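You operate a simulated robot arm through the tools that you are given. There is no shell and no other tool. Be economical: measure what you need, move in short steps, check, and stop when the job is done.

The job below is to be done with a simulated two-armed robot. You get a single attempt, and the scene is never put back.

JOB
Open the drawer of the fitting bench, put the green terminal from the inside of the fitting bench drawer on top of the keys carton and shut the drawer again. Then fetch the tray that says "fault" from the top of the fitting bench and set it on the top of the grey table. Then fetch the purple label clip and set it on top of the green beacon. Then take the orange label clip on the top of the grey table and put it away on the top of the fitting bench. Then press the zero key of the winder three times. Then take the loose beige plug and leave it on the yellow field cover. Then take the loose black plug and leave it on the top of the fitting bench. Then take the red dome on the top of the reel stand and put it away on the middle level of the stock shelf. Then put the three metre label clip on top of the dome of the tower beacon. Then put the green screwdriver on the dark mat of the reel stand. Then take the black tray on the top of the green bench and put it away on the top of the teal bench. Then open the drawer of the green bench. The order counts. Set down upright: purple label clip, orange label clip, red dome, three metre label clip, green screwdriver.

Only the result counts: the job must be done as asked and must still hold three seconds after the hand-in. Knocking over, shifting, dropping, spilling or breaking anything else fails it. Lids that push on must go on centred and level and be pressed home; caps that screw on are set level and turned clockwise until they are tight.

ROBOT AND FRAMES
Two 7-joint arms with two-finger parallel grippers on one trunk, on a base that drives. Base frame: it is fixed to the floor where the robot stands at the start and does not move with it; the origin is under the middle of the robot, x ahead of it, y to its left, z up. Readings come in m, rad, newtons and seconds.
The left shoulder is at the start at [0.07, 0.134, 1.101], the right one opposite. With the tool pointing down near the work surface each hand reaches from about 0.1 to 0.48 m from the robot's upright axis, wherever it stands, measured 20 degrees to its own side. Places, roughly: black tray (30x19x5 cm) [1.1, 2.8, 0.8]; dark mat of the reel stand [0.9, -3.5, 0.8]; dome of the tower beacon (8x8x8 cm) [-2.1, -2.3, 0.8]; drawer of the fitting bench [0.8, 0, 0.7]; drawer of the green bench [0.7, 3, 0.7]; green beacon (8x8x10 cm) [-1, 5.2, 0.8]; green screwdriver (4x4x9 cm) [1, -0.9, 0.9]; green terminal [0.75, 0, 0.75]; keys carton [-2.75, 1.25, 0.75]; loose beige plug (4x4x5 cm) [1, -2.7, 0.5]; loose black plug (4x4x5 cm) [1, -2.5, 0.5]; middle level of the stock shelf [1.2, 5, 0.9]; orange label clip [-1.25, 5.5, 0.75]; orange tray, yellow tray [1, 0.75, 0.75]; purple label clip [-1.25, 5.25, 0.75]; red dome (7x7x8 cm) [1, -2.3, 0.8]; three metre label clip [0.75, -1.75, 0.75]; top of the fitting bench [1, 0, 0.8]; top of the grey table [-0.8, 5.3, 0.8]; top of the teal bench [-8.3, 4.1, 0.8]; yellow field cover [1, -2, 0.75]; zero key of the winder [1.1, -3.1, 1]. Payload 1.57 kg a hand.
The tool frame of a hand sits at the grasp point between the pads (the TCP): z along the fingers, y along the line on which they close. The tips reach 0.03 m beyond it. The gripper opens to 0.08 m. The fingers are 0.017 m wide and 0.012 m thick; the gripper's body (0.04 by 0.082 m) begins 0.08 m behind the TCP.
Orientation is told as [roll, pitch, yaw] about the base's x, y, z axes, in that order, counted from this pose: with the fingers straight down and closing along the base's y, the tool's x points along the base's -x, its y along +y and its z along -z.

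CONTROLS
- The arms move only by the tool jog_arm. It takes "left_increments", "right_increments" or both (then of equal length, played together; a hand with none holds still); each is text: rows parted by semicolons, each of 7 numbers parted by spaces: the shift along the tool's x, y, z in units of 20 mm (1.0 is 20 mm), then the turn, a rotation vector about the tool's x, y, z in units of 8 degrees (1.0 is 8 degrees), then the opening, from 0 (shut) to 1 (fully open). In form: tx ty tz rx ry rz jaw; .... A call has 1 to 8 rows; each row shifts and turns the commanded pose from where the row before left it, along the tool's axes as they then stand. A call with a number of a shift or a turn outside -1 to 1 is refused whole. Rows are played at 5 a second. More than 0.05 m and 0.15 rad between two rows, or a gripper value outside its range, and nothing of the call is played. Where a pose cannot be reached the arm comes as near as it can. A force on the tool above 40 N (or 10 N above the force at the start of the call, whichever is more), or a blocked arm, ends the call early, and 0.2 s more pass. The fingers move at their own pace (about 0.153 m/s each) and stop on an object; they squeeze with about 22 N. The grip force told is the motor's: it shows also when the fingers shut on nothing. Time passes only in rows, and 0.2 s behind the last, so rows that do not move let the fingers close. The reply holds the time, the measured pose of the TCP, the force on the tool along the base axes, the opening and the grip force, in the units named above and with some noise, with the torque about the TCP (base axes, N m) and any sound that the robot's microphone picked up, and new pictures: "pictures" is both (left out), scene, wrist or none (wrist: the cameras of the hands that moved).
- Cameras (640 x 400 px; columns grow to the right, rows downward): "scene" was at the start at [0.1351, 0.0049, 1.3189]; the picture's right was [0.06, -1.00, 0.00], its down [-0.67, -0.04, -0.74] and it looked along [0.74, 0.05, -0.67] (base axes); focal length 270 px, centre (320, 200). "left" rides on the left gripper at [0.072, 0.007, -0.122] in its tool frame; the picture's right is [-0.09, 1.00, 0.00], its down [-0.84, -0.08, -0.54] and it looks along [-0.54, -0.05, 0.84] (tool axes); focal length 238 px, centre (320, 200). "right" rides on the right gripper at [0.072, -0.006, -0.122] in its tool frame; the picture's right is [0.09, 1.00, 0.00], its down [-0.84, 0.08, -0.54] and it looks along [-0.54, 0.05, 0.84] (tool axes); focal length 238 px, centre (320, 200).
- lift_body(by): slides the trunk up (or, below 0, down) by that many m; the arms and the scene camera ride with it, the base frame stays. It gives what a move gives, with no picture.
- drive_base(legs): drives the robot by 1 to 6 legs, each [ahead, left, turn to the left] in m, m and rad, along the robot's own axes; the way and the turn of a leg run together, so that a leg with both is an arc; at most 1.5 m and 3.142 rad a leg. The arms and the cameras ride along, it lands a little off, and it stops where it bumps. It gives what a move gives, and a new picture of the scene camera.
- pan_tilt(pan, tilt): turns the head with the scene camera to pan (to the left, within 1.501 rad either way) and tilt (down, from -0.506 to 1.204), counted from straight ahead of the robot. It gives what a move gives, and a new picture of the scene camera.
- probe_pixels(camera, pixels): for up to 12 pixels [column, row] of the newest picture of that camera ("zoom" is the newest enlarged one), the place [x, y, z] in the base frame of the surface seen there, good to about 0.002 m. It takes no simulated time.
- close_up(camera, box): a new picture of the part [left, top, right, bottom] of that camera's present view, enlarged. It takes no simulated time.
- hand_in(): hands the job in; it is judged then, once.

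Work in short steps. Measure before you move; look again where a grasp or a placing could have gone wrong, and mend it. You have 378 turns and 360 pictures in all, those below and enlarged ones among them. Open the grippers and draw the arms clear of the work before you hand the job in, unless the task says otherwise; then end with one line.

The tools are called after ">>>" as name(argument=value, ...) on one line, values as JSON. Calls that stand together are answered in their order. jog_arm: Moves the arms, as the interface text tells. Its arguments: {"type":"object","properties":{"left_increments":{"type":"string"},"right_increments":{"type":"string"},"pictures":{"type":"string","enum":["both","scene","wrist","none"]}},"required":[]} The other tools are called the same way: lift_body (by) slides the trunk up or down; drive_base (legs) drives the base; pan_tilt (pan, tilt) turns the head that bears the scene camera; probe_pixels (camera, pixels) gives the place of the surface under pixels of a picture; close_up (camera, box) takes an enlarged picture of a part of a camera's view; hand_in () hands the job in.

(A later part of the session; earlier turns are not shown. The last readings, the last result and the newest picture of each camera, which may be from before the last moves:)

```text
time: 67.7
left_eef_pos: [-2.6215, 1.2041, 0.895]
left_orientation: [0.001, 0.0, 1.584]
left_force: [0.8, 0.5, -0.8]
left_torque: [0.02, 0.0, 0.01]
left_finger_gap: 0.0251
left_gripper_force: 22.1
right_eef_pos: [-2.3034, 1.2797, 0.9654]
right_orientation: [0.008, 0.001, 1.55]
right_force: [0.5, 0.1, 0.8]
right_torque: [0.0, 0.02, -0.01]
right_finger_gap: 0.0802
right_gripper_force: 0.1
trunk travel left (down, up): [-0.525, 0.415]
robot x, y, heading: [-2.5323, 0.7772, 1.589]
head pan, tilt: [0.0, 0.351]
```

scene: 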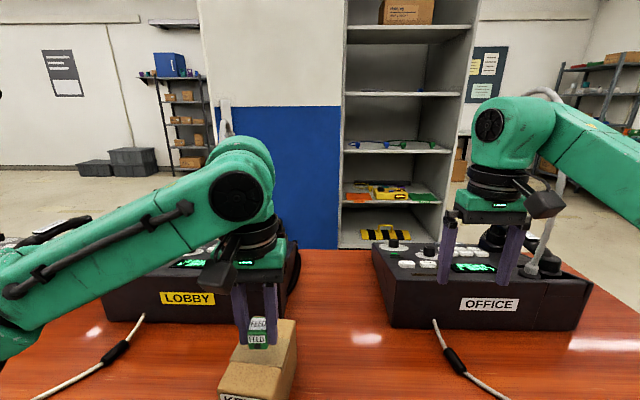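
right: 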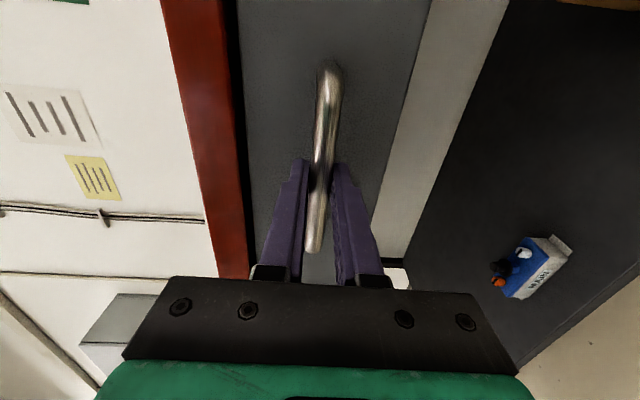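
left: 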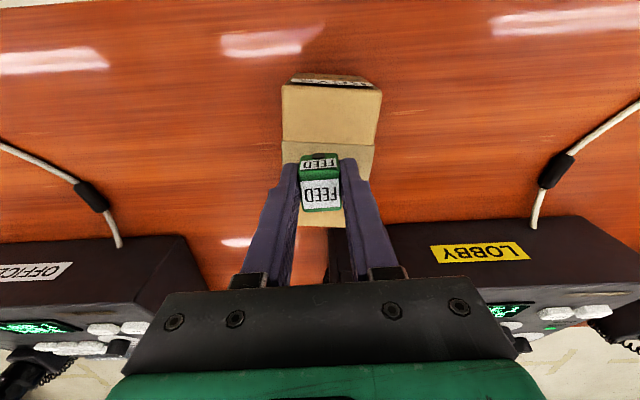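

No contact force yet; 2 mm more, then open slightly and rise.

>>> jog_arm(left_increments="0 0 0.12 0 0 0 0;0 0 0 0 0 0 0.6;0 0 0 0 0 0 0.6;0 0 -1 0 0 0 0.6;0 0 -1 0 0 0 0.6;0 0 -1 0 0 0 0.6;0 0 -1 0 0 0 0.6;0 0.5 -1 0 0 0 0.6", pictures="wrist")

```text
time: 69.5
left_eef_pos: [-2.63, 1.2044, 0.9947]
left_orientation: [-0.001, 0.0, 1.583]
left_force: [1.1, 0.5, 1.0]
left_torque: [-0.01, 0.0, 0.02]
left_finger_gap: 0.0482
left_gripper_force: 0.1
right_eef_pos: [-2.3033, 1.2799, 0.9657]
right_orientation: [0.007, 0.001, 1.551]
right_force: [-0.4, -1.1, 0.3]
right_torque: [0.0, -0.02, -0.04]
right_finger_gap: 0.0798
right_gripper_force: 0.2
trunk travel left (down, up): [-0.525, 0.415]
robot x, y, heading: [-2.5322, 0.7808, 1.581]
head pan, tilt: [0.0, 0.351]
```

left: 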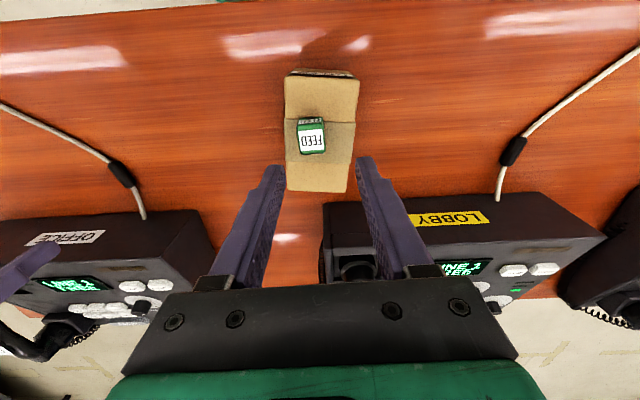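

The FEED terminal stands on the KEYS carton. Now back to the fitting bench: back off, turn, and drive to just in front of the open drawer.

>>> drive_base(legs=[[-0.53, 0, 0], [0, 0, -1.583], [1.5, 0, 0], [0.8, -0.37, 0]])

>>> pan_tilt(pan=0, tilt=0.75)

```text
time: 88.0
left_eef_pos: [0.217, -0.1377, 0.9934]
left_orientation: [0.0, 0.0, -0.04]
left_force: [-0.3, 0.5, 0.0]
left_torque: [0.01, -0.01, -0.04]
left_finger_gap: 0.0479
left_gripper_force: 0.0
right_eef_pos: [0.2761, -0.4662, 0.966]
right_orientation: [0.006, 0.003, -0.072]
right_force: [0.1, 0.1, 0.2]
right_torque: [0.01, -0.03, 0.0]
right_finger_gap: 0.0801
right_gripper_force: 0.0
trunk travel left (down, up): [-0.525, 0.415]
robot x, y, heading: [-0.2067, -0.207, -0.04]
head pan, tilt: [0.0, 0.351]
```

scene: 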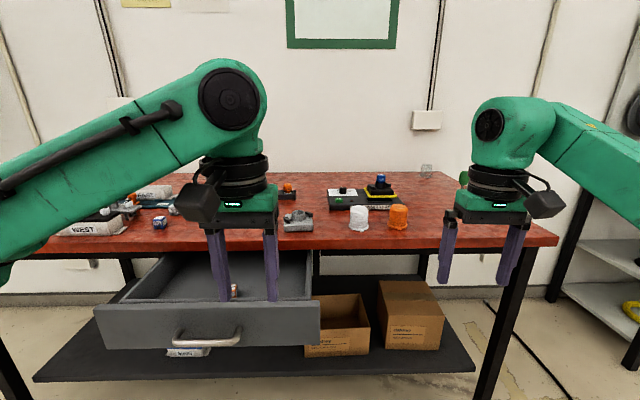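

```text
time: 88.8
left_eef_pos: [0.2167, -0.1381, 0.9938]
left_orientation: [0.0, 0.0, -0.042]
left_force: [1.2, 0.5, 0.1]
left_torque: [-0.02, -0.01, 0.0]
left_finger_gap: 0.0479
left_gripper_force: 0.1
right_eef_pos: [0.275, -0.4649, 0.9644]
right_orientation: [0.006, 0.001, -0.07]
right_force: [-0.8, 0.3, -0.7]
right_torque: [-0.01, -0.03, 0.01]
right_finger_gap: 0.0797
right_gripper_force: 0.0
trunk travel left (down, up): [-0.525, 0.415]
robot x, y, heading: [-0.2104, -0.209, -0.037]
head pan, tilt: [0.0, 0.75]
```

scene: 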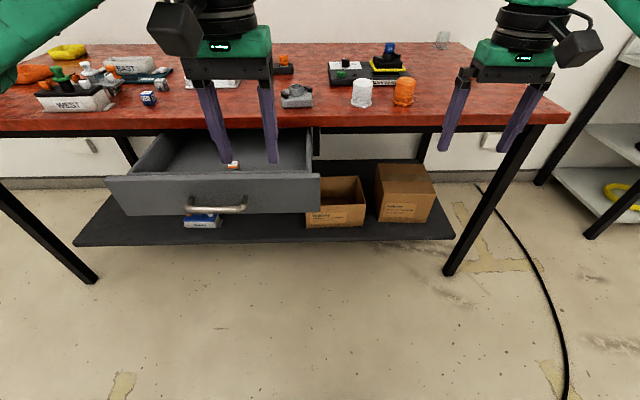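

I'll strafe left 0.11 m and straighten, then lower the left hand with closed fingers in front of the handle.

>>> drive_base(legs=[[0, 0.11, 0.038]])

>>> jog_arm(left_increments="0 0 1 0 0 0 0;0 0 1 0 0 0 0;0 0 1 0 0 0 0;0 0 1 0 0 0 0;0 0 1 0 0 0 0;0 0 1 0 0 0 0;0 0 1 0 0 0 0;0 0 1 0 0 0 0", pictures="none")

>>> jog_arm(left_increments="0 0 1 0 0 0 0;0 0 1 0 0 0 0;0 0 1 0 0 0 0;0 0 0 0 0 0 0", pictures="scene")

```text
time: 90.0
left_eef_pos: [0.2172, -0.0186, 0.9941]
left_orientation: [0.001, 0.0, -0.002]
left_force: [-0.1, 0.0, 0.2]
left_torque: [-0.01, -0.03, 0.03]
left_finger_gap: 0.0481
left_gripper_force: 0.0
right_eef_pos: [0.2867, -0.3452, 0.966]
right_orientation: [0.007, 0.001, -0.037]
right_force: [-1.3, 0.0, -0.2]
right_torque: [0.01, 0.01, 0.03]
right_finger_gap: 0.08
right_gripper_force: 0.2
trunk travel left (down, up): [-0.525, 0.415]
robot x, y, heading: [-0.2118, -0.1054, -0.002]
head pan, tilt: [0.0, 0.75]
```

scene: 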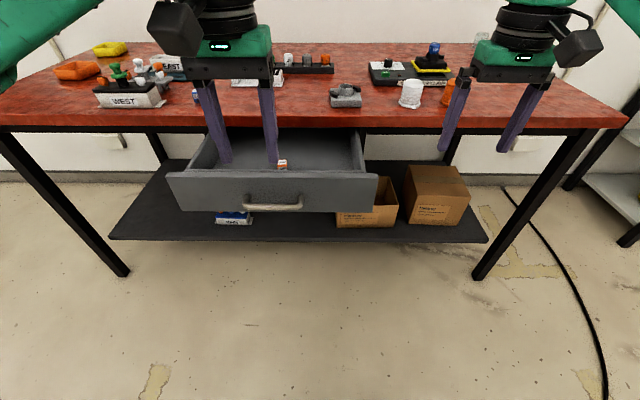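

```text
time: 91.8
left_eef_pos: [0.217, -0.0176, 0.8364]
left_orientation: [-0.002, -0.002, -0.005]
left_force: [-0.7, 0.0, 0.5]
left_torque: [-0.01, -0.02, -0.01]
left_finger_gap: 0.0001
left_gripper_force: 21.0
right_eef_pos: [0.2862, -0.3451, 0.9647]
right_orientation: [0.008, 0.001, -0.036]
right_force: [-0.4, -0.6, -0.2]
right_torque: [0.02, 0.01, -0.03]
right_finger_gap: 0.0801
right_gripper_force: 0.0
trunk travel left (down, up): [-0.525, 0.415]
robot x, y, heading: [-0.2078, -0.1067, -0.006]
head pan, tilt: [0.0, 0.75]
```

```text
time: 92.8
left_eef_pos: [0.2161, -0.0162, 0.7724]
left_orientation: [0.001, -0.001, -0.005]
left_force: [-0.1, -0.2, 0.3]
left_torque: [0.02, -0.01, 0.01]
left_finger_gap: 0.0001
left_gripper_force: 21.1
right_eef_pos: [0.2858, -0.3456, 0.9651]
right_orientation: [0.006, 0.001, -0.036]
right_force: [-0.1, -0.6, 0.6]
right_torque: [0.01, 0.0, -0.01]
right_finger_gap: 0.0798
right_gripper_force: 0.0
trunk travel left (down, up): [-0.525, 0.415]
robot x, y, heading: [-0.2103, -0.106, -0.004]
head pan, tilt: [0.0, 0.75]
```

scene: 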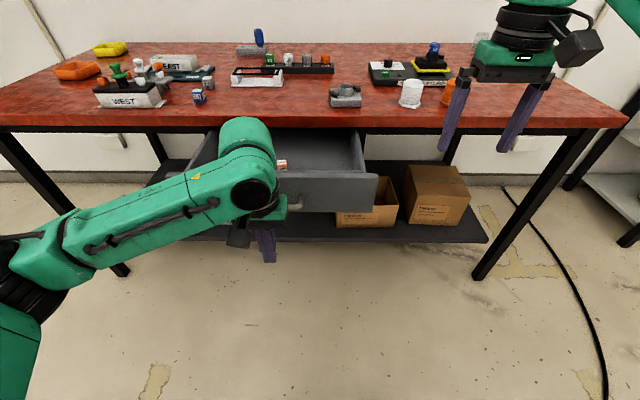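

Now drive 0.28 m ahead, pushing the handle with the closed fingers.

>>> drive_base(legs=[[0.28, 0, 0]])

>>> jog_arm(left_increments="-0.5 0 0 0 0 0 0;-0.5 0 0 0 0 0 0;-0.4 0 0 0 0 0 0;-0.3 0 0 0 0 0 0;-0.3 0 0 0 0 0 0;-0.2 0 0 0 0 0 0;0 0 0 0 0 0 0", pictures="scene")

```text
time: 94.8
left_eef_pos: [0.4989, -0.0188, 0.7726]
left_orientation: [0.001, 0.003, -0.007]
left_force: [0.2, 0.5, -0.3]
left_torque: [0.0, 0.0, 0.03]
left_finger_gap: 0.0
left_gripper_force: 20.6
right_eef_pos: [0.5683, -0.3473, 0.9654]
right_orientation: [0.007, 0.002, -0.037]
right_force: [0.1, -0.2, 0.1]
right_torque: [-0.01, 0.02, -0.06]
right_finger_gap: 0.0798
right_gripper_force: 0.1
trunk travel left (down, up): [-0.525, 0.415]
robot x, y, heading: [0.0724, -0.1105, -0.003]
head pan, tilt: [0.0, 0.75]
```

scene: 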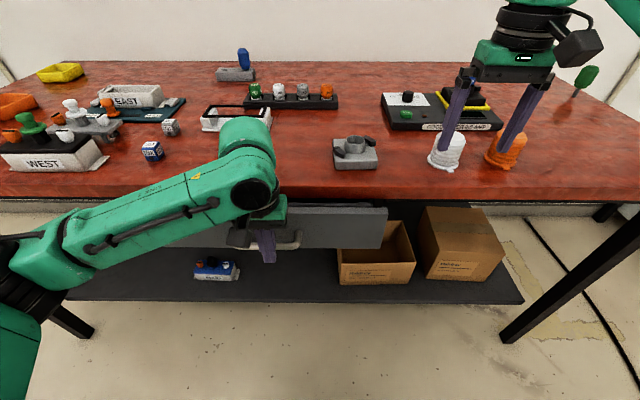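

```text
time: 96.3
left_eef_pos: [0.5431, -0.0181, 0.7725]
left_orientation: [0.001, -0.001, -0.006]
left_force: [-0.3, 0.8, -0.5]
left_torque: [-0.02, 0.01, -0.03]
left_finger_gap: 0.0
left_gripper_force: 20.8
right_eef_pos: [0.5688, -0.3476, 0.9647]
right_orientation: [0.006, 0.001, -0.037]
right_force: [-0.2, 0.3, 0.2]
right_torque: [0.0, 0.04, -0.02]
right_finger_gap: 0.0803
right_gripper_force: 0.1
trunk travel left (down, up): [-0.525, 0.415]
robot x, y, heading: [0.0751, -0.1106, -0.004]
head pan, tilt: [0.0, 0.75]
```

scene: 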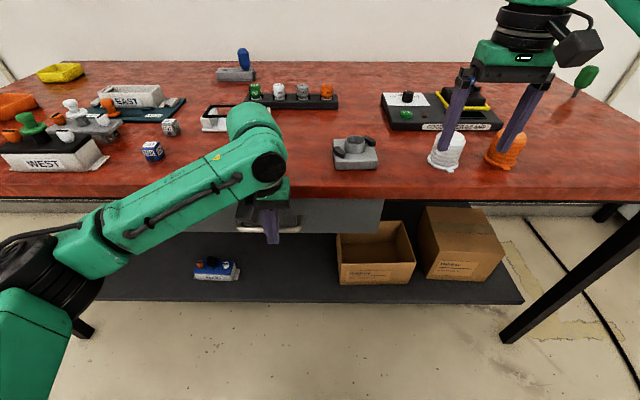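

Almost shut; push a few more mm in small steps until resistance.

>>> jog_arm(left_increments="-0.15 0 0 0 0 0 0;-0.15 0 0 0 0 0 0;-0.15 0 0 0 0 0 0;-0.15 0 0 0 0 0 0;-0.15 0 0 0 0 0 0;0 0 0 0 0 0 0", pictures="none")

```text
time: 97.3
left_eef_pos: [0.5453, -0.0197, 0.7711]
left_orientation: [0.004, 0.015, -0.017]
left_force: [-20.3, 1.2, 4.9]
left_torque: [0.23, 0.2, -0.02]
left_finger_gap: 0.0002
left_gripper_force: 21.5
right_eef_pos: [0.5645, -0.3467, 0.9663]
right_orientation: [0.008, -0.001, -0.037]
right_force: [0.0, -0.7, 0.1]
right_torque: [0.01, 0.04, 0.02]
right_finger_gap: 0.08
right_gripper_force: 0.1
trunk travel left (down, up): [-0.525, 0.415]
robot x, y, heading: [0.0728, -0.1074, -0.005]
head pan, tilt: [0.0, 0.75]
stopped in row 4 (left hand): the force on the tool passed its limit at 44 N (the readings are from after the stop); the commanded pose is now the measured one
```

Hard stop reached at 44 N: shut. Back the hand off 6 cm and raise it, then check the drawer front.

>>> jog_arm(left_increments="1 0 0 0 0 0 0;1 0 0 0 0 0 0;1 0.5 -1 0 0 0 0;1 1 -1 0 0 0 0;0 1 -1 0 0 0 0.5;0 1 -1 0 0 0 0.5;0 1 -1 0 0 0 0.5;0 1 -1 0 0 0 0.5", pictures="none")

>>> jog_arm(left_increments="0 1 -1 0 0 0 0.5;0 1 -1 0 0 0 0.5;0 1 -1 0 0 0 0.5;0 1 -1 0 0 0 0.5;0 1 -1 0 0 0 0.5;0 0 -1 0 0 0 0.5", pictures="scene")

>>> probe_pixels(camera="scene", pixels=[[268, 228], [300, 215], [340, 210], [225, 230], [60, 72], [15, 105], [290, 226]])

```text
time: 99.1
left_eef_pos: [0.4733, 0.0951, 0.894]
left_orientation: [0.002, 0.016, -0.012]
left_force: [-0.2, -0.7, 0.0]
left_torque: [0.0, -0.01, 0.03]
left_finger_gap: 0.0399
left_gripper_force: 0.0
right_eef_pos: [0.5668, -0.3474, 0.9669]
right_orientation: [0.007, -0.001, -0.037]
right_force: [0.0, 0.2, 0.1]
right_torque: [-0.04, -0.02, 0.02]
right_finger_gap: 0.0799
right_gripper_force: 0.1
trunk travel left (down, up): [-0.525, 0.415]
robot x, y, heading: [0.0755, -0.1093, -0.004]
head pan, tilt: [0.0, 0.75]
```

```text
time: 100.5
left_eef_pos: [0.4758, 0.1892, 1.0135]
left_orientation: [0.003, 0.015, -0.012]
left_force: [0.7, -0.2, -0.4]
left_torque: [0.0, -0.01, 0.01]
left_finger_gap: 0.0398
left_gripper_force: 0.0
right_eef_pos: [0.5671, -0.3491, 0.9646]
right_orientation: [0.007, 0.0, -0.036]
right_force: [-0.6, -0.3, 0.9]
right_torque: [0.03, 0.0, -0.02]
right_finger_gap: 0.0799
right_gripper_force: 0.1
trunk travel left (down, up): [-0.525, 0.415]
robot x, y, heading: [0.0749, -0.1075, -0.006]
head pan, tilt: [0.0, 0.75]
```

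scene: 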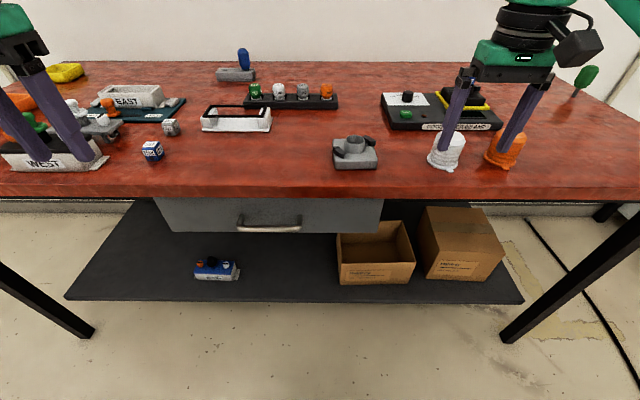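

```text
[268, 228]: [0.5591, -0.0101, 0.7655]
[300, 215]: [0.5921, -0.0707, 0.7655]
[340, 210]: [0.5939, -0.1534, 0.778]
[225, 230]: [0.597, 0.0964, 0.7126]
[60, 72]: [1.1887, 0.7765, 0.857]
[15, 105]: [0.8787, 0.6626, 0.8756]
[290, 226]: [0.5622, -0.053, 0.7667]
```

Drawer is shut (bar back at x 0.559). Now go left toward the trays to read their labels.

>>> drive_base(legs=[[-0.2, 0, 0], [0, 0.75, 0.006], [0.15, 0, 0]])

>>> close_up(camera="scene", box=[200, 60, 440, 210])

```text
time: 106.8
left_eef_pos: [0.4158, 0.9743, 1.0142]
left_orientation: [0.003, 0.012, 0.022]
left_force: [-0.6, -0.8, -0.5]
left_torque: [0.01, 0.02, 0.0]
left_finger_gap: 0.0399
left_gripper_force: 0.0
right_eef_pos: [0.5271, 0.4402, 0.9657]
right_orientation: [0.008, 0.001, -0.001]
right_force: [0.2, -0.2, -0.8]
right_torque: [-0.03, 0.03, -0.01]
right_finger_gap: 0.08
right_gripper_force: 0.0
trunk travel left (down, up): [-0.525, 0.415]
robot x, y, heading: [0.0213, 0.6633, 0.03]
head pan, tilt: [0.0, 0.75]
```

scene: 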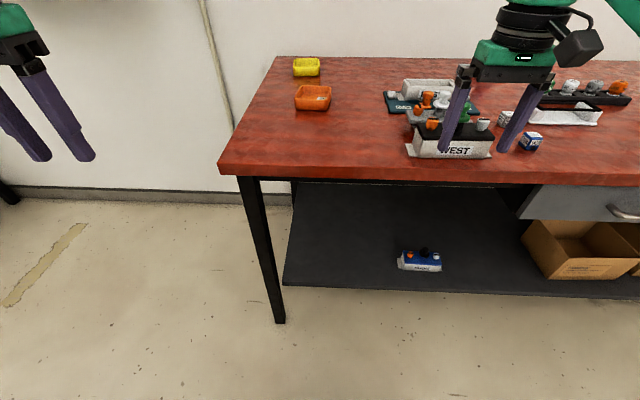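

```text
2.67 times, centred on (320, 135) of scene
```

zoom: 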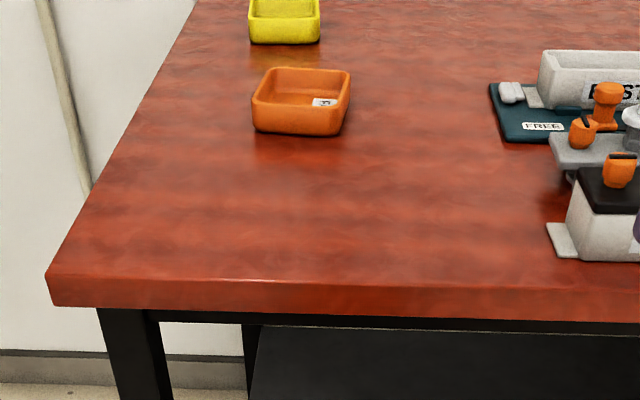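

The orange tray has a label inside at about (321,98). Zoom tighter on both trays.

>>> close_up(camera="scene", box=[280, 52, 344, 92])

>>> close_up(camera="scene", box=[285, 78, 341, 113])

>>> probe_pixels(camera="scene", pixels=[[312, 108], [298, 87], [328, 87], [312, 87], [312, 98], [306, 74], [295, 60], [318, 60], [306, 66], [280, 140], [460, 152], [435, 100]])

```text
10.00 times, centred on (312, 72) of scene
```

zoom: 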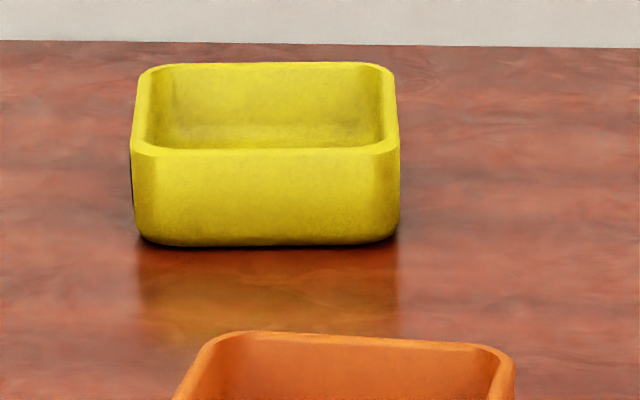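

```text
11.43 times, centred on (313, 96) of scene
```

zoom: 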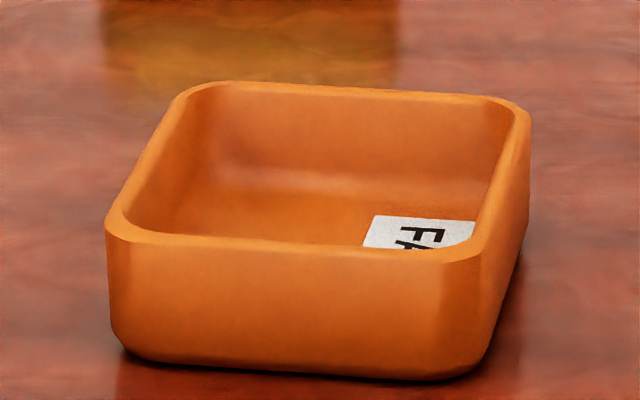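

```text
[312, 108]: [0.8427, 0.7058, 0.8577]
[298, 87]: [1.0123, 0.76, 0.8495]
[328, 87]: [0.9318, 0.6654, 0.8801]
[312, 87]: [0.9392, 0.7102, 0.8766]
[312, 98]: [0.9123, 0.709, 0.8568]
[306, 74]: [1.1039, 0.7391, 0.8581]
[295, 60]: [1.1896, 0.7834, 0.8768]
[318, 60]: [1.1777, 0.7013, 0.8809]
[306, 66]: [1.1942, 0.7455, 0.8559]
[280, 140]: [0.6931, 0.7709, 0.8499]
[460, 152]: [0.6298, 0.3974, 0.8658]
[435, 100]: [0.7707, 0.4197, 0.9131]
```

The orange tray shows "FA…" (fault). It sits deep on the bench, so I'll approach from the bench's left end. Probe that edge and the floor there.

>>> probe_pixels(camera="scene", pixels=[[222, 165], [258, 90], [275, 58], [280, 315], [180, 180], [60, 180], [250, 190]])

>>> pan_tilt(pan=0.9, tilt=0.45)

```text
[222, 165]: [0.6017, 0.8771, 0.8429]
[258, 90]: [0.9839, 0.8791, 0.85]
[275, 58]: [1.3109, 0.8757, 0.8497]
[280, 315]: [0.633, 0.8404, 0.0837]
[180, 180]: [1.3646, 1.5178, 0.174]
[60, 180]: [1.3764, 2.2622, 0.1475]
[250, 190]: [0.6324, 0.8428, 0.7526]
```

```text
time: 108.0
left_eef_pos: [0.4156, 0.9742, 1.0153]
left_orientation: [0.002, 0.013, 0.023]
left_force: [0.0, 0.3, 0.5]
left_torque: [0.01, 0.04, -0.03]
left_finger_gap: 0.0399
left_gripper_force: 0.0
right_eef_pos: [0.5258, 0.44, 0.9649]
right_orientation: [0.009, 0.002, -0.002]
right_force: [0.0, -0.4, 1.5]
right_torque: [-0.01, -0.02, -0.02]
right_finger_gap: 0.0801
right_gripper_force: 0.0
trunk travel left (down, up): [-0.525, 0.415]
robot x, y, heading: [0.0258, 0.6605, 0.03]
head pan, tilt: [0.901, 0.45]
```

scene: 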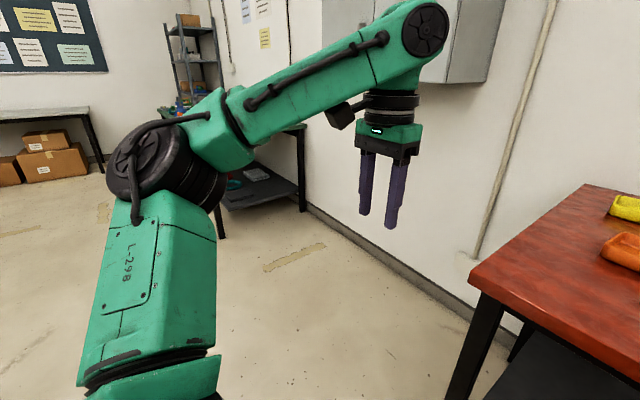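

Floor left of the bench is free up to the wall at x 1.38. I'll back out, strafe left, turn to face -y, then strafe to x≈0.75.

>>> drive_base(legs=[[-0.4, 0, 0], [0, 0.85, 0], [0, 0, -1.6], [0, 1.15, 0]])

>>> pan_tilt(pan=0.15, tilt=0.75)

```text
time: 123.2
left_eef_pos: [0.9634, 1.1289, 1.0099]
left_orientation: [0.012, 0.031, -1.561]
left_force: [-0.3, 0.2, -0.3]
left_torque: [-0.04, -0.01, 0.01]
left_finger_gap: 0.04
left_gripper_force: 0.1
right_eef_pos: [0.428, 1.0232, 0.9642]
right_orientation: [0.012, -0.002, -1.58]
right_force: [0.2, -0.4, -0.9]
right_torque: [0.01, 0.04, -0.04]
right_finger_gap: 0.0802
right_gripper_force: 0.0
trunk travel left (down, up): [-0.525, 0.415]
robot x, y, heading: [0.6633, 1.5239, -1.548]
head pan, tilt: [0.901, 0.45]
stopped in leg 4: the robot was blocked; the commanded pose is now the measured one
```

scene: 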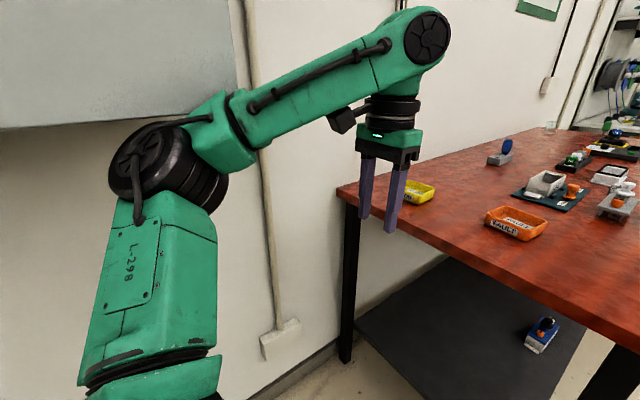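

```text
time: 124.3
left_eef_pos: [0.9628, 1.1295, 1.0108]
left_orientation: [0.013, 0.029, -1.561]
left_force: [0.0, 0.1, 0.1]
left_torque: [-0.01, 0.0, 0.01]
left_finger_gap: 0.0399
left_gripper_force: 0.1
right_eef_pos: [0.4301, 1.0212, 0.9646]
right_orientation: [0.014, 0.0, -1.582]
right_force: [-0.2, -0.5, -0.7]
right_torque: [-0.01, 0.0, -0.01]
right_finger_gap: 0.0799
right_gripper_force: 0.1
trunk travel left (down, up): [-0.525, 0.415]
robot x, y, heading: [0.6646, 1.5196, -1.549]
head pan, tilt: [0.15, 0.75]
```

scene: 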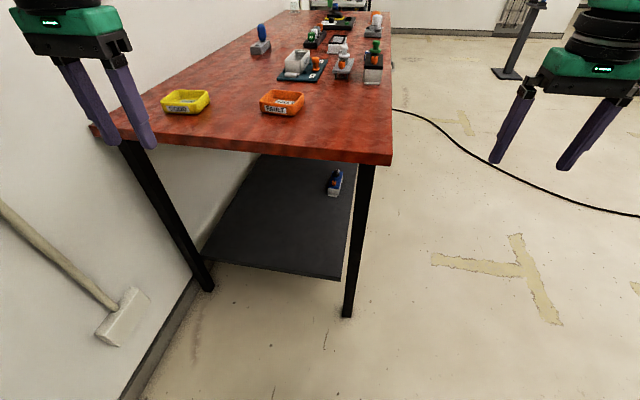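

The label on the orange tray reads FAULT; left elbow touched the wall cabinet. Back off 5 cm to the right and drive in to the bench end.

>>> drive_base(legs=[[0, -0.05, -0.02], [0.37, 0, 0]])

>>> probe_pixels(camera="scene", pixels=[[280, 108], [280, 92], [265, 95], [300, 98]])

```text
time: 127.2
left_eef_pos: [0.9096, 0.7603, 1.0084]
left_orientation: [0.007, 0.029, -1.585]
left_force: [0.1, -0.4, 0.6]
left_torque: [0.02, -0.03, 0.02]
left_finger_gap: 0.0399
left_gripper_force: 0.0
right_eef_pos: [0.3721, 0.667, 0.9659]
right_orientation: [0.005, 0.0, -1.603]
right_force: [0.7, 0.8, 1.0]
right_torque: [0.01, 0.02, 0.02]
right_finger_gap: 0.0801
right_gripper_force: 0.2
trunk travel left (down, up): [-0.525, 0.415]
robot x, y, heading: [0.6098, 1.1604, -1.571]
head pan, tilt: [0.15, 0.75]
```

scene: 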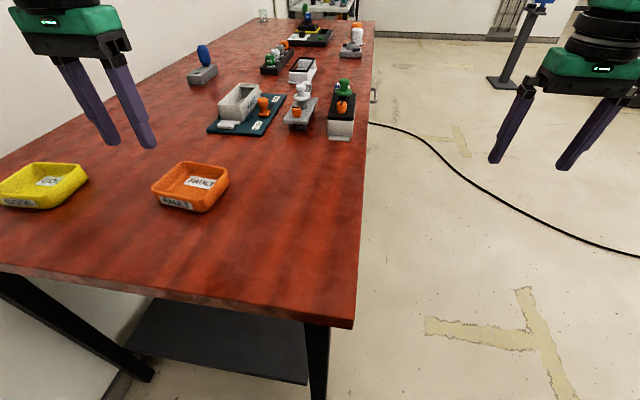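

```text
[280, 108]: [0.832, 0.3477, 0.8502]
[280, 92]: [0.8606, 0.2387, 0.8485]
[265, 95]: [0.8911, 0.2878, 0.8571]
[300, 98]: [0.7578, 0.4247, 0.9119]
```

Now the orange FAULT tray at (190,186) is close. Probe its rim precisely.

>>> close_up(camera="scene", box=[130, 145, 258, 225])

>>> probe_pixels(camera="zoom", pixels=[[120, 215], [230, 252], [340, 285], [420, 200], [485, 145], [250, 100], [180, 160], [300, 195], [400, 220], [440, 210], [370, 110]])

```text
5.00 times, centred on (194, 185) of scene
```

zoom: 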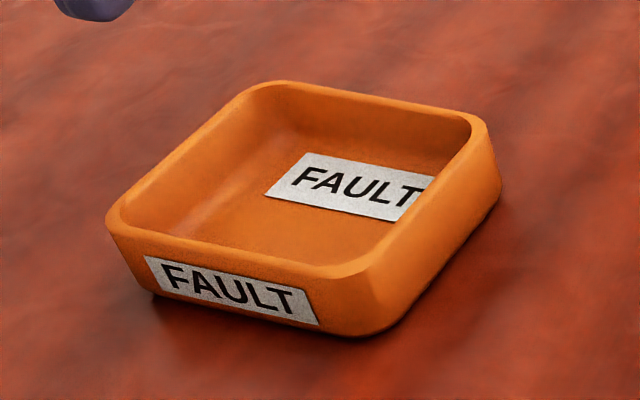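

```text
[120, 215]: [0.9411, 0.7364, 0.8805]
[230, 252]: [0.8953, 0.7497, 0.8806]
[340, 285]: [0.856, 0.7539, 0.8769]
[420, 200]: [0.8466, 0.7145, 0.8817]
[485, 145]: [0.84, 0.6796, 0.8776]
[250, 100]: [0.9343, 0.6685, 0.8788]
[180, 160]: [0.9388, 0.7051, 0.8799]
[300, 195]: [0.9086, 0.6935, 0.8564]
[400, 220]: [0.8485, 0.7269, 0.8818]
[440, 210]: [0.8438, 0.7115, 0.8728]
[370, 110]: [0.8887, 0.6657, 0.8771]
```

West wall rim is at x≈0.847, y≈0.712, z 0.881. Move the left hand over it and descend partway with half-open fingers.

>>> jog_arm(left_increments="-0.6 -0.8 0 0 -0.2 0 0.6;-0.6 -0.8 0 0 0 0 0.6;-0.6 -0.8 0 0 0 0 0.6;-0.6 -0.73 0 0 0 0 0.6;0 0 1 0 0 0 0.6;0 0 1 0 0 0 0.6;0 0 1 0 0 0 0.6;0 0 1 0 0 0 0.6", pictures="wrist")

```text
time: 128.9
left_eef_pos: [0.8467, 0.7144, 0.9283]
left_orientation: [0.006, 0.002, -1.582]
left_force: [-0.1, -0.2, -0.1]
left_torque: [-0.01, 0.02, -0.03]
left_finger_gap: 0.0479
left_gripper_force: 0.0
right_eef_pos: [0.3718, 0.6681, 0.9661]
right_orientation: [0.006, -0.001, -1.602]
right_force: [0.2, -0.7, 0.0]
right_torque: [0.03, -0.01, -0.04]
right_finger_gap: 0.0797
right_gripper_force: 0.0
trunk travel left (down, up): [-0.525, 0.415]
robot x, y, heading: [0.6085, 1.1636, -1.572]
head pan, tilt: [0.15, 0.75]
```

left: 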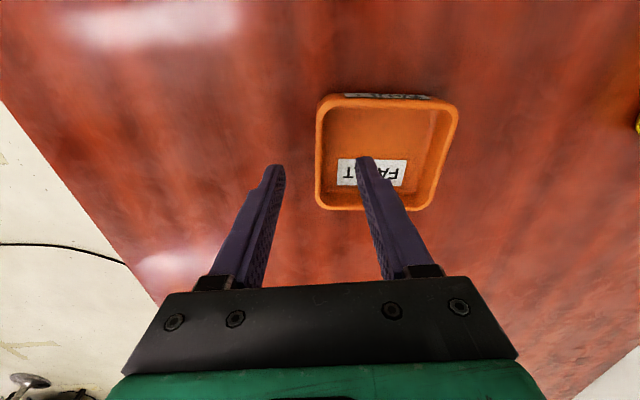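

The wall lies between the fingers at column 320. Descend 35 mm and close.

>>> jog_arm(left_increments="0 0 1 0 0 0 0.6;0 0 0.75 0 0 0 0.6;0 0 0 0 0 0 0.6;0 0 0 0 0 0 0;0 0 0 0 0 0 0;0 0 0 0 0 0 0", pictures="wrist")

```text
time: 130.3
left_eef_pos: [0.8463, 0.7166, 0.8937]
left_orientation: [0.005, 0.002, -1.582]
left_force: [-0.6, 0.1, -0.2]
left_torque: [0.02, 0.05, -0.01]
left_finger_gap: 0.0041
left_gripper_force: 22.0
right_eef_pos: [0.3713, 0.6666, 0.965]
right_orientation: [0.006, -0.001, -1.603]
right_force: [0.8, -0.2, 0.3]
right_torque: [-0.04, -0.01, -0.04]
right_finger_gap: 0.0799
right_gripper_force: 0.1
trunk travel left (down, up): [-0.525, 0.415]
robot x, y, heading: [0.6076, 1.1628, -1.571]
head pan, tilt: [0.15, 0.75]
```

left: 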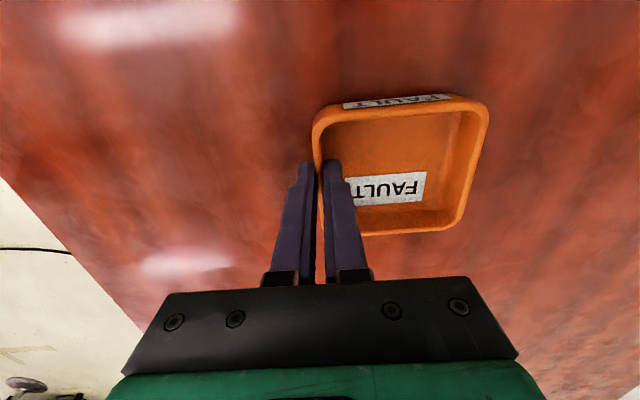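

Gripped wall (4 mm). Lift 8 cm and look.

>>> jog_arm(left_increments="0 0 -0.5 0 0 0 0;0 0 -0.5 0 0 0 0;0 0 -1 0 0 0 0;0 0 -1 0 0 0 0;0 0 -1 0 0 0 0;0 0 -1 0 0 0 0;0 0 0 0 0 0 0", pictures="wrist")

```text
time: 131.9
left_eef_pos: [0.846, 0.7147, 0.9919]
left_orientation: [0.005, 0.002, -1.584]
left_force: [0.4, -0.8, -0.9]
left_torque: [0.01, 0.05, 0.0]
left_finger_gap: 0.0043
left_gripper_force: 21.9
right_eef_pos: [0.3707, 0.6674, 0.9653]
right_orientation: [0.007, 0.0, -1.605]
right_force: [1.1, -0.4, 0.1]
right_torque: [0.0, -0.01, 0.01]
right_finger_gap: 0.08
right_gripper_force: 0.0
trunk travel left (down, up): [-0.525, 0.415]
robot x, y, heading: [0.6083, 1.1654, -1.571]
head pan, tilt: [0.15, 0.75]
```

left: 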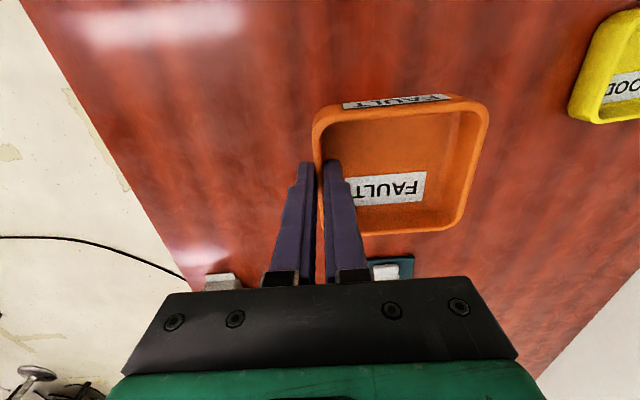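

Held level. Back out, move to open floor, and turn north to find the grey table.

>>> drive_base(legs=[[-0.45, 0, 0], [0, -1.2, 0], [0, 0, 3.141]])

>>> pan_tilt(pan=0, tilt=0.3)

```text
time: 147.7
left_eef_pos: [-0.8362, 2.0547, 0.9924]
left_orientation: [0.007, 0.0, 1.579]
left_force: [0.0, 0.4, -1.2]
left_torque: [-0.02, -0.03, 0.02]
left_finger_gap: 0.0045
left_gripper_force: 22.2
right_eef_pos: [-0.3631, 2.1119, 0.9667]
right_orientation: [0.008, -0.001, 1.558]
right_force: [0.0, 0.2, -1.1]
right_torque: [0.02, -0.03, 0.01]
right_finger_gap: 0.0801
right_gripper_force: 0.1
trunk travel left (down, up): [-0.525, 0.415]
robot x, y, heading: [-0.5935, 1.6112, 1.591]
head pan, tilt: [0.15, 0.75]
```

scene: 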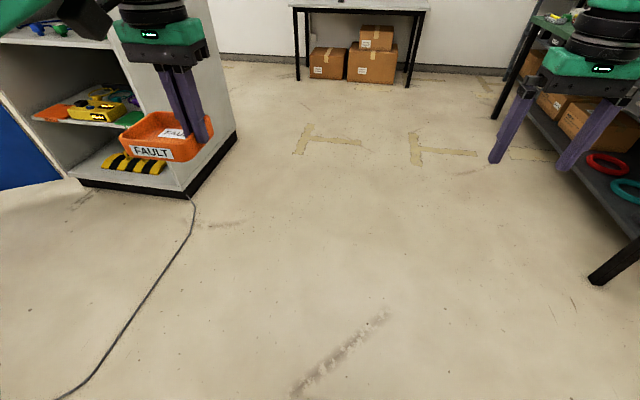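

```text
time: 148.6
left_eef_pos: [-0.8356, 2.0552, 0.9929]
left_orientation: [0.005, 0.003, 1.578]
left_force: [-0.2, -0.3, -1.3]
left_torque: [-0.02, -0.04, 0.01]
left_finger_gap: 0.0043
left_gripper_force: 21.8
right_eef_pos: [-0.3625, 2.1113, 0.9667]
right_orientation: [0.007, 0.001, 1.558]
right_force: [0.3, -0.7, 0.3]
right_torque: [0.0, 0.03, 0.01]
right_finger_gap: 0.0797
right_gripper_force: 0.1
trunk travel left (down, up): [-0.525, 0.415]
robot x, y, heading: [-0.5916, 1.6158, 1.587]
head pan, tilt: [0.0, 0.3]
```

scene: 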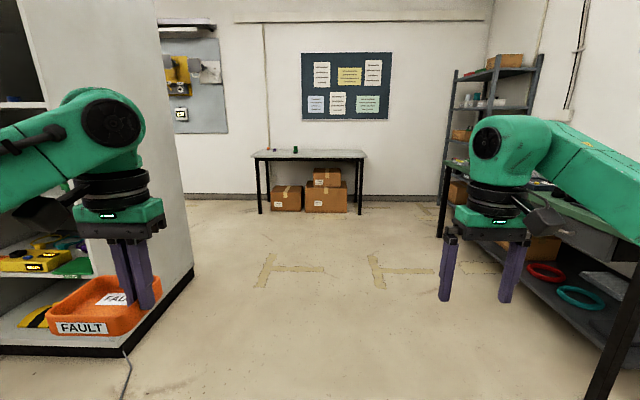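

The grey table is ahead at (310,155). Probe its edges, the shelf unit on the left and the green bench on the right.

>>> probe_pixels(camera="scene", pixels=[[262, 157], [360, 157], [258, 215], [310, 155], [295, 150], [190, 265], [440, 240], [590, 395], [505, 175], [270, 152]])

>>> close_up(camera="scene", box=[240, 120, 384, 210])

```text
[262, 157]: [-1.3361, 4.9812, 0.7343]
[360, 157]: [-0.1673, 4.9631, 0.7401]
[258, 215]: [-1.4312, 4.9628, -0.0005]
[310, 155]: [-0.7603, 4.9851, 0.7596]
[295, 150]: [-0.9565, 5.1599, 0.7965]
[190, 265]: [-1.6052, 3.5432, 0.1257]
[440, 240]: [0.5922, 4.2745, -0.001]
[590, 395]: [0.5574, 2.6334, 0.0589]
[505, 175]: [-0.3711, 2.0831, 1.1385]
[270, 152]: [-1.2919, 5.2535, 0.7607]
```

```text
4.44 times, centred on (312, 165) of scene
```

zoom: 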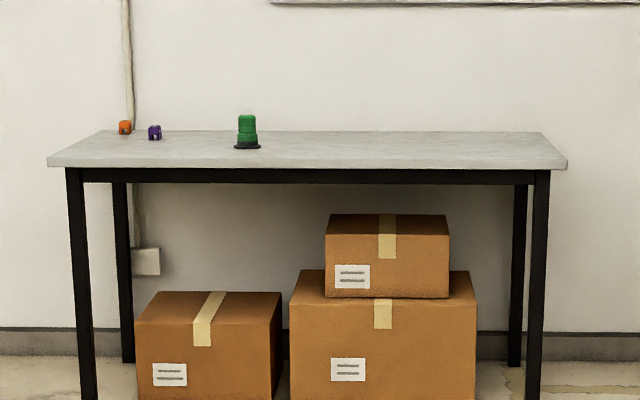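

Table top z 0.76, front edge y≈4.97; beacon near (-0.956,5.16). Drive to about (-0.3, 4.45) and look.

>>> drive_base(legs=[[1.4, -0.27, -0.016], [1.42, 0, 0]])

>>> pan_tilt(pan=0.3, tilt=0.6)

```text
time: 162.3
left_eef_pos: [-0.5498, 4.8752, 0.9916]
left_orientation: [0.007, 0.002, 1.532]
left_force: [0.1, -0.1, -0.1]
left_torque: [-0.01, -0.02, 0.05]
left_finger_gap: 0.0046
left_gripper_force: 21.7
right_eef_pos: [-0.0732, 4.9084, 0.9647]
right_orientation: [0.008, 0.0, 1.512]
right_force: [-0.1, 0.3, -0.3]
right_torque: [-0.04, 0.02, 0.01]
right_finger_gap: 0.0801
right_gripper_force: 0.1
trunk travel left (down, up): [-0.525, 0.415]
robot x, y, heading: [-0.3214, 4.424, 1.544]
head pan, tilt: [0.0, 0.3]
```

scene: 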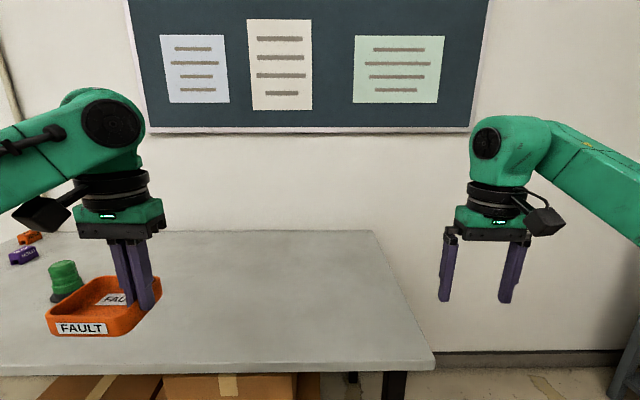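

```text
time: 163.1
left_eef_pos: [-0.5488, 4.8732, 0.9929]
left_orientation: [0.006, 0.001, 1.533]
left_force: [0.0, 0.3, -0.9]
left_torque: [-0.01, -0.05, -0.01]
left_finger_gap: 0.0044
left_gripper_force: 21.5
right_eef_pos: [-0.0729, 4.91, 0.9651]
right_orientation: [0.005, 0.0, 1.51]
right_force: [-0.9, 0.3, 0.7]
right_torque: [-0.01, 0.05, -0.01]
right_finger_gap: 0.0802
right_gripper_force: 0.0
trunk travel left (down, up): [-0.525, 0.415]
robot x, y, heading: [-0.3271, 4.4213, 1.545]
head pan, tilt: [0.3, 0.6]
```

scene: 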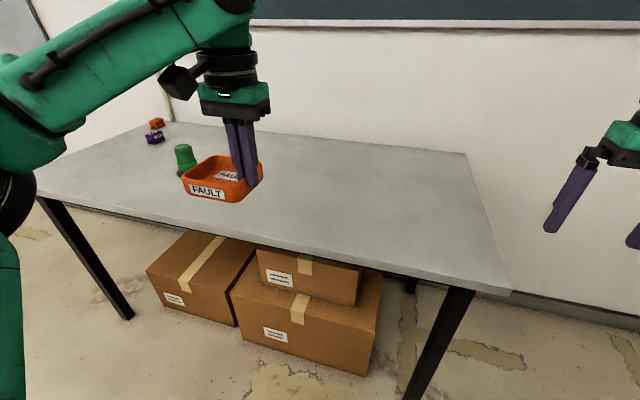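

Drive 0.25 ahead and lower the tray toward the table (target TCP z ≈0.804).

>>> drive_base(legs=[[0.25, 0, 0.026]])

>>> jog_arm(left_increments="0 0 1 0 0 0 0;0 0 1 0 0 0 0;0 0 1 0 0 0 0;0 0 1 0 0 0 0;0 0 1 0 0 0 0;0 0 1 0 0 0 0;0 0 1 0 0 0 0;0 0 1 0 0 0 0", pictures="wrist")

```text
time: 164.9
left_eef_pos: [-0.5572, 5.124, 0.992]
left_orientation: [0.004, 0.002, 1.557]
left_force: [-0.1, -0.2, -2.0]
left_torque: [0.0, -0.06, 0.01]
left_finger_gap: 0.0043
left_gripper_force: 22.1
right_eef_pos: [-0.0828, 5.1705, 0.9646]
right_orientation: [0.007, 0.001, 1.54]
right_force: [0.4, -0.1, -0.1]
right_torque: [-0.03, 0.03, 0.03]
right_finger_gap: 0.08
right_gripper_force: 0.1
trunk travel left (down, up): [-0.525, 0.415]
robot x, y, heading: [-0.3217, 4.6758, 1.567]
head pan, tilt: [0.3, 0.6]
```

scene: 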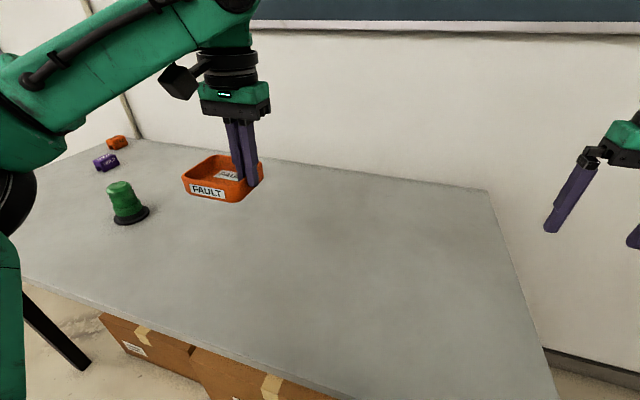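

```text
time: 166.8
left_eef_pos: [-0.5568, 5.1242, 0.8328]
left_orientation: [0.005, 0.002, 1.56]
left_force: [0.5, -0.2, -0.6]
left_torque: [0.0, -0.03, -0.01]
left_finger_gap: 0.0044
left_gripper_force: 22.1
right_eef_pos: [-0.0823, 5.171, 0.9656]
right_orientation: [0.008, 0.0, 1.536]
right_force: [-0.3, 0.4, 0.1]
right_torque: [-0.03, 0.02, 0.01]
right_finger_gap: 0.0801
right_gripper_force: 0.0
trunk travel left (down, up): [-0.525, 0.415]
robot x, y, heading: [-0.3237, 4.6766, 1.565]
head pan, tilt: [0.3, 0.6]
```

left: 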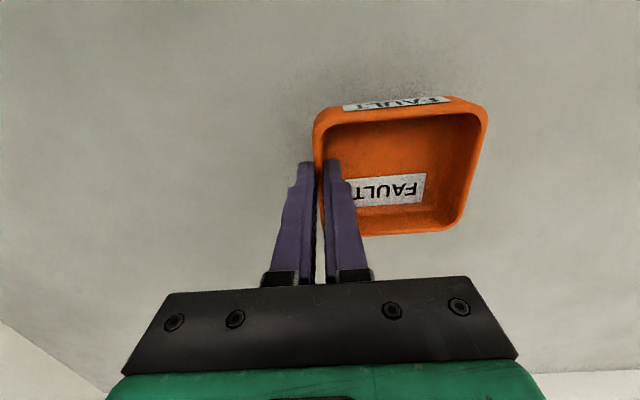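

Lower to about 0.805 (1.35 units), open and rise.

>>> jog_arm(left_increments="0 0 1 0 0 0 0;0 0 0.4 0 0 0 0;0 0 0 0 0 0 0.3;0 0 0 0 0 0 0.5;0 0 -1 0 0 0 0.5;0 0 -1 0 0 0 0.5;0 0 -1 0 0 0 0.5;0 0 -1 0 0 0 0.5", pictures="wrist")

```text
time: 168.6
left_eef_pos: [-0.5572, 5.124, 0.8852]
left_orientation: [0.003, 0.003, 1.56]
left_force: [0.0, 0.1, 0.8]
left_torque: [-0.03, 0.01, 0.0]
left_finger_gap: 0.0401
left_gripper_force: 0.1
right_eef_pos: [-0.0819, 5.1703, 0.9654]
right_orientation: [0.008, 0.001, 1.536]
right_force: [-0.3, -0.2, 0.5]
right_torque: [0.03, -0.01, 0.03]
right_finger_gap: 0.0801
right_gripper_force: 0.0
trunk travel left (down, up): [-0.525, 0.415]
robot x, y, heading: [-0.32, 4.6745, 1.569]
head pan, tilt: [0.3, 0.6]
```

left: 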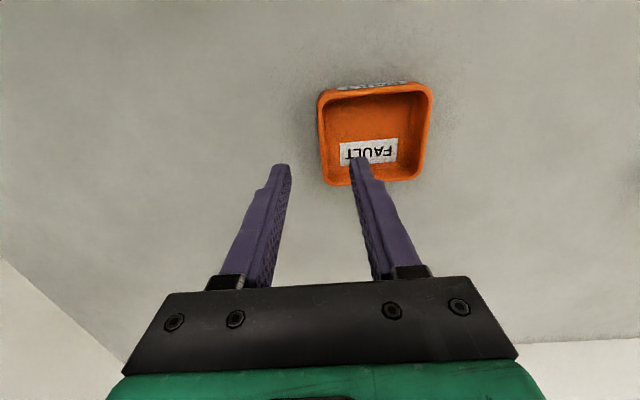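

Tray set down. Raise the hand and zoom onto the clips and beacon.

>>> jog_arm(left_increments="0 0 -1 0 0 0 0.5;0 0 -1 0 0 0 0.5;0 0 -1 0 0 0 0.5;0 0 -1 0 0 0 0.5;0 0 -1 0 0 0 0.5", pictures="none")

>>> pan_tilt(pan=0.7, tilt=0.6)

```text
time: 169.8
left_eef_pos: [-0.5574, 5.123, 0.9856]
left_orientation: [0.006, 0.002, 1.558]
left_force: [-0.4, 0.1, -0.1]
left_torque: [-0.01, -0.02, 0.02]
left_finger_gap: 0.0398
left_gripper_force: 0.1
right_eef_pos: [-0.0827, 5.1704, 0.9654]
right_orientation: [0.009, 0.001, 1.536]
right_force: [0.4, -1.0, 0.0]
right_torque: [0.02, 0.0, 0.02]
right_finger_gap: 0.0798
right_gripper_force: 0.1
trunk travel left (down, up): [-0.525, 0.415]
robot x, y, heading: [-0.322, 4.6769, 1.568]
head pan, tilt: [0.3, 0.6]
```

```text
time: 170.6
left_eef_pos: [-0.557, 5.1237, 0.9837]
left_orientation: [0.006, 0.003, 1.558]
left_force: [-0.5, -1.0, 0.1]
left_torque: [0.01, -0.04, -0.04]
left_finger_gap: 0.0399
left_gripper_force: 0.2
right_eef_pos: [-0.0817, 5.1714, 0.9658]
right_orientation: [0.005, 0.001, 1.539]
right_force: [-0.3, -0.5, -1.0]
right_torque: [-0.03, 0.01, 0.0]
right_finger_gap: 0.0799
right_gripper_force: 0.1
trunk travel left (down, up): [-0.525, 0.415]
robot x, y, heading: [-0.3211, 4.6741, 1.563]
head pan, tilt: [0.7, 0.6]
```

scene: 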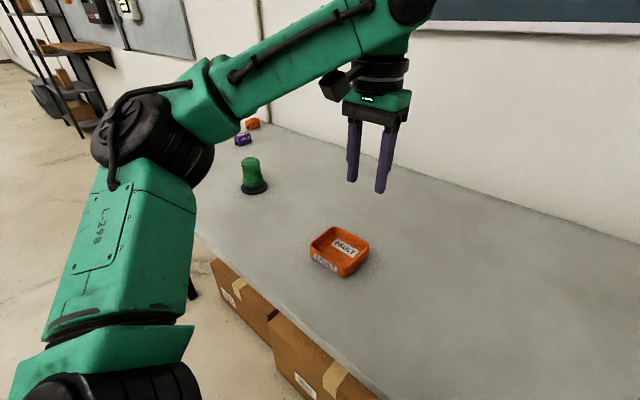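

Probe clips and beacon.

>>> probe_pixels(camera="scene", pixels=[[243, 138], [252, 123], [250, 160], [250, 188], [330, 110], [270, 123], [200, 230]])

>>> close_up(camera="scene", box=[210, 110, 306, 170])

```text
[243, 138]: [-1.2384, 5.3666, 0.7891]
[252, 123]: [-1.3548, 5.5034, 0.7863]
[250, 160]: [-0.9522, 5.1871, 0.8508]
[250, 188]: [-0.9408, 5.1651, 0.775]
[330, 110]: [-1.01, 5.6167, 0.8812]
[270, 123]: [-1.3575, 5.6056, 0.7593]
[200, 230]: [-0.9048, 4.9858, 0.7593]
```

```text
6.67 times, centred on (258, 140) of scene
```

zoom: 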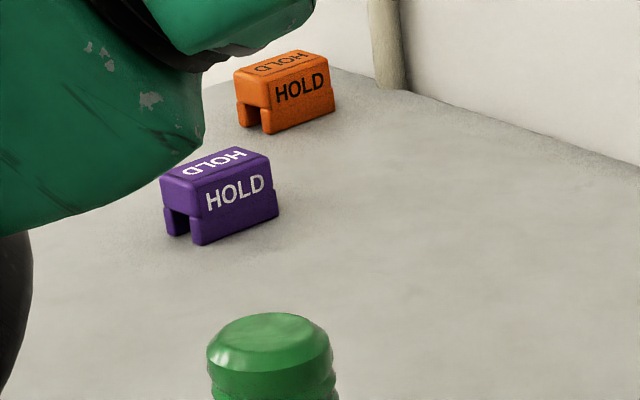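

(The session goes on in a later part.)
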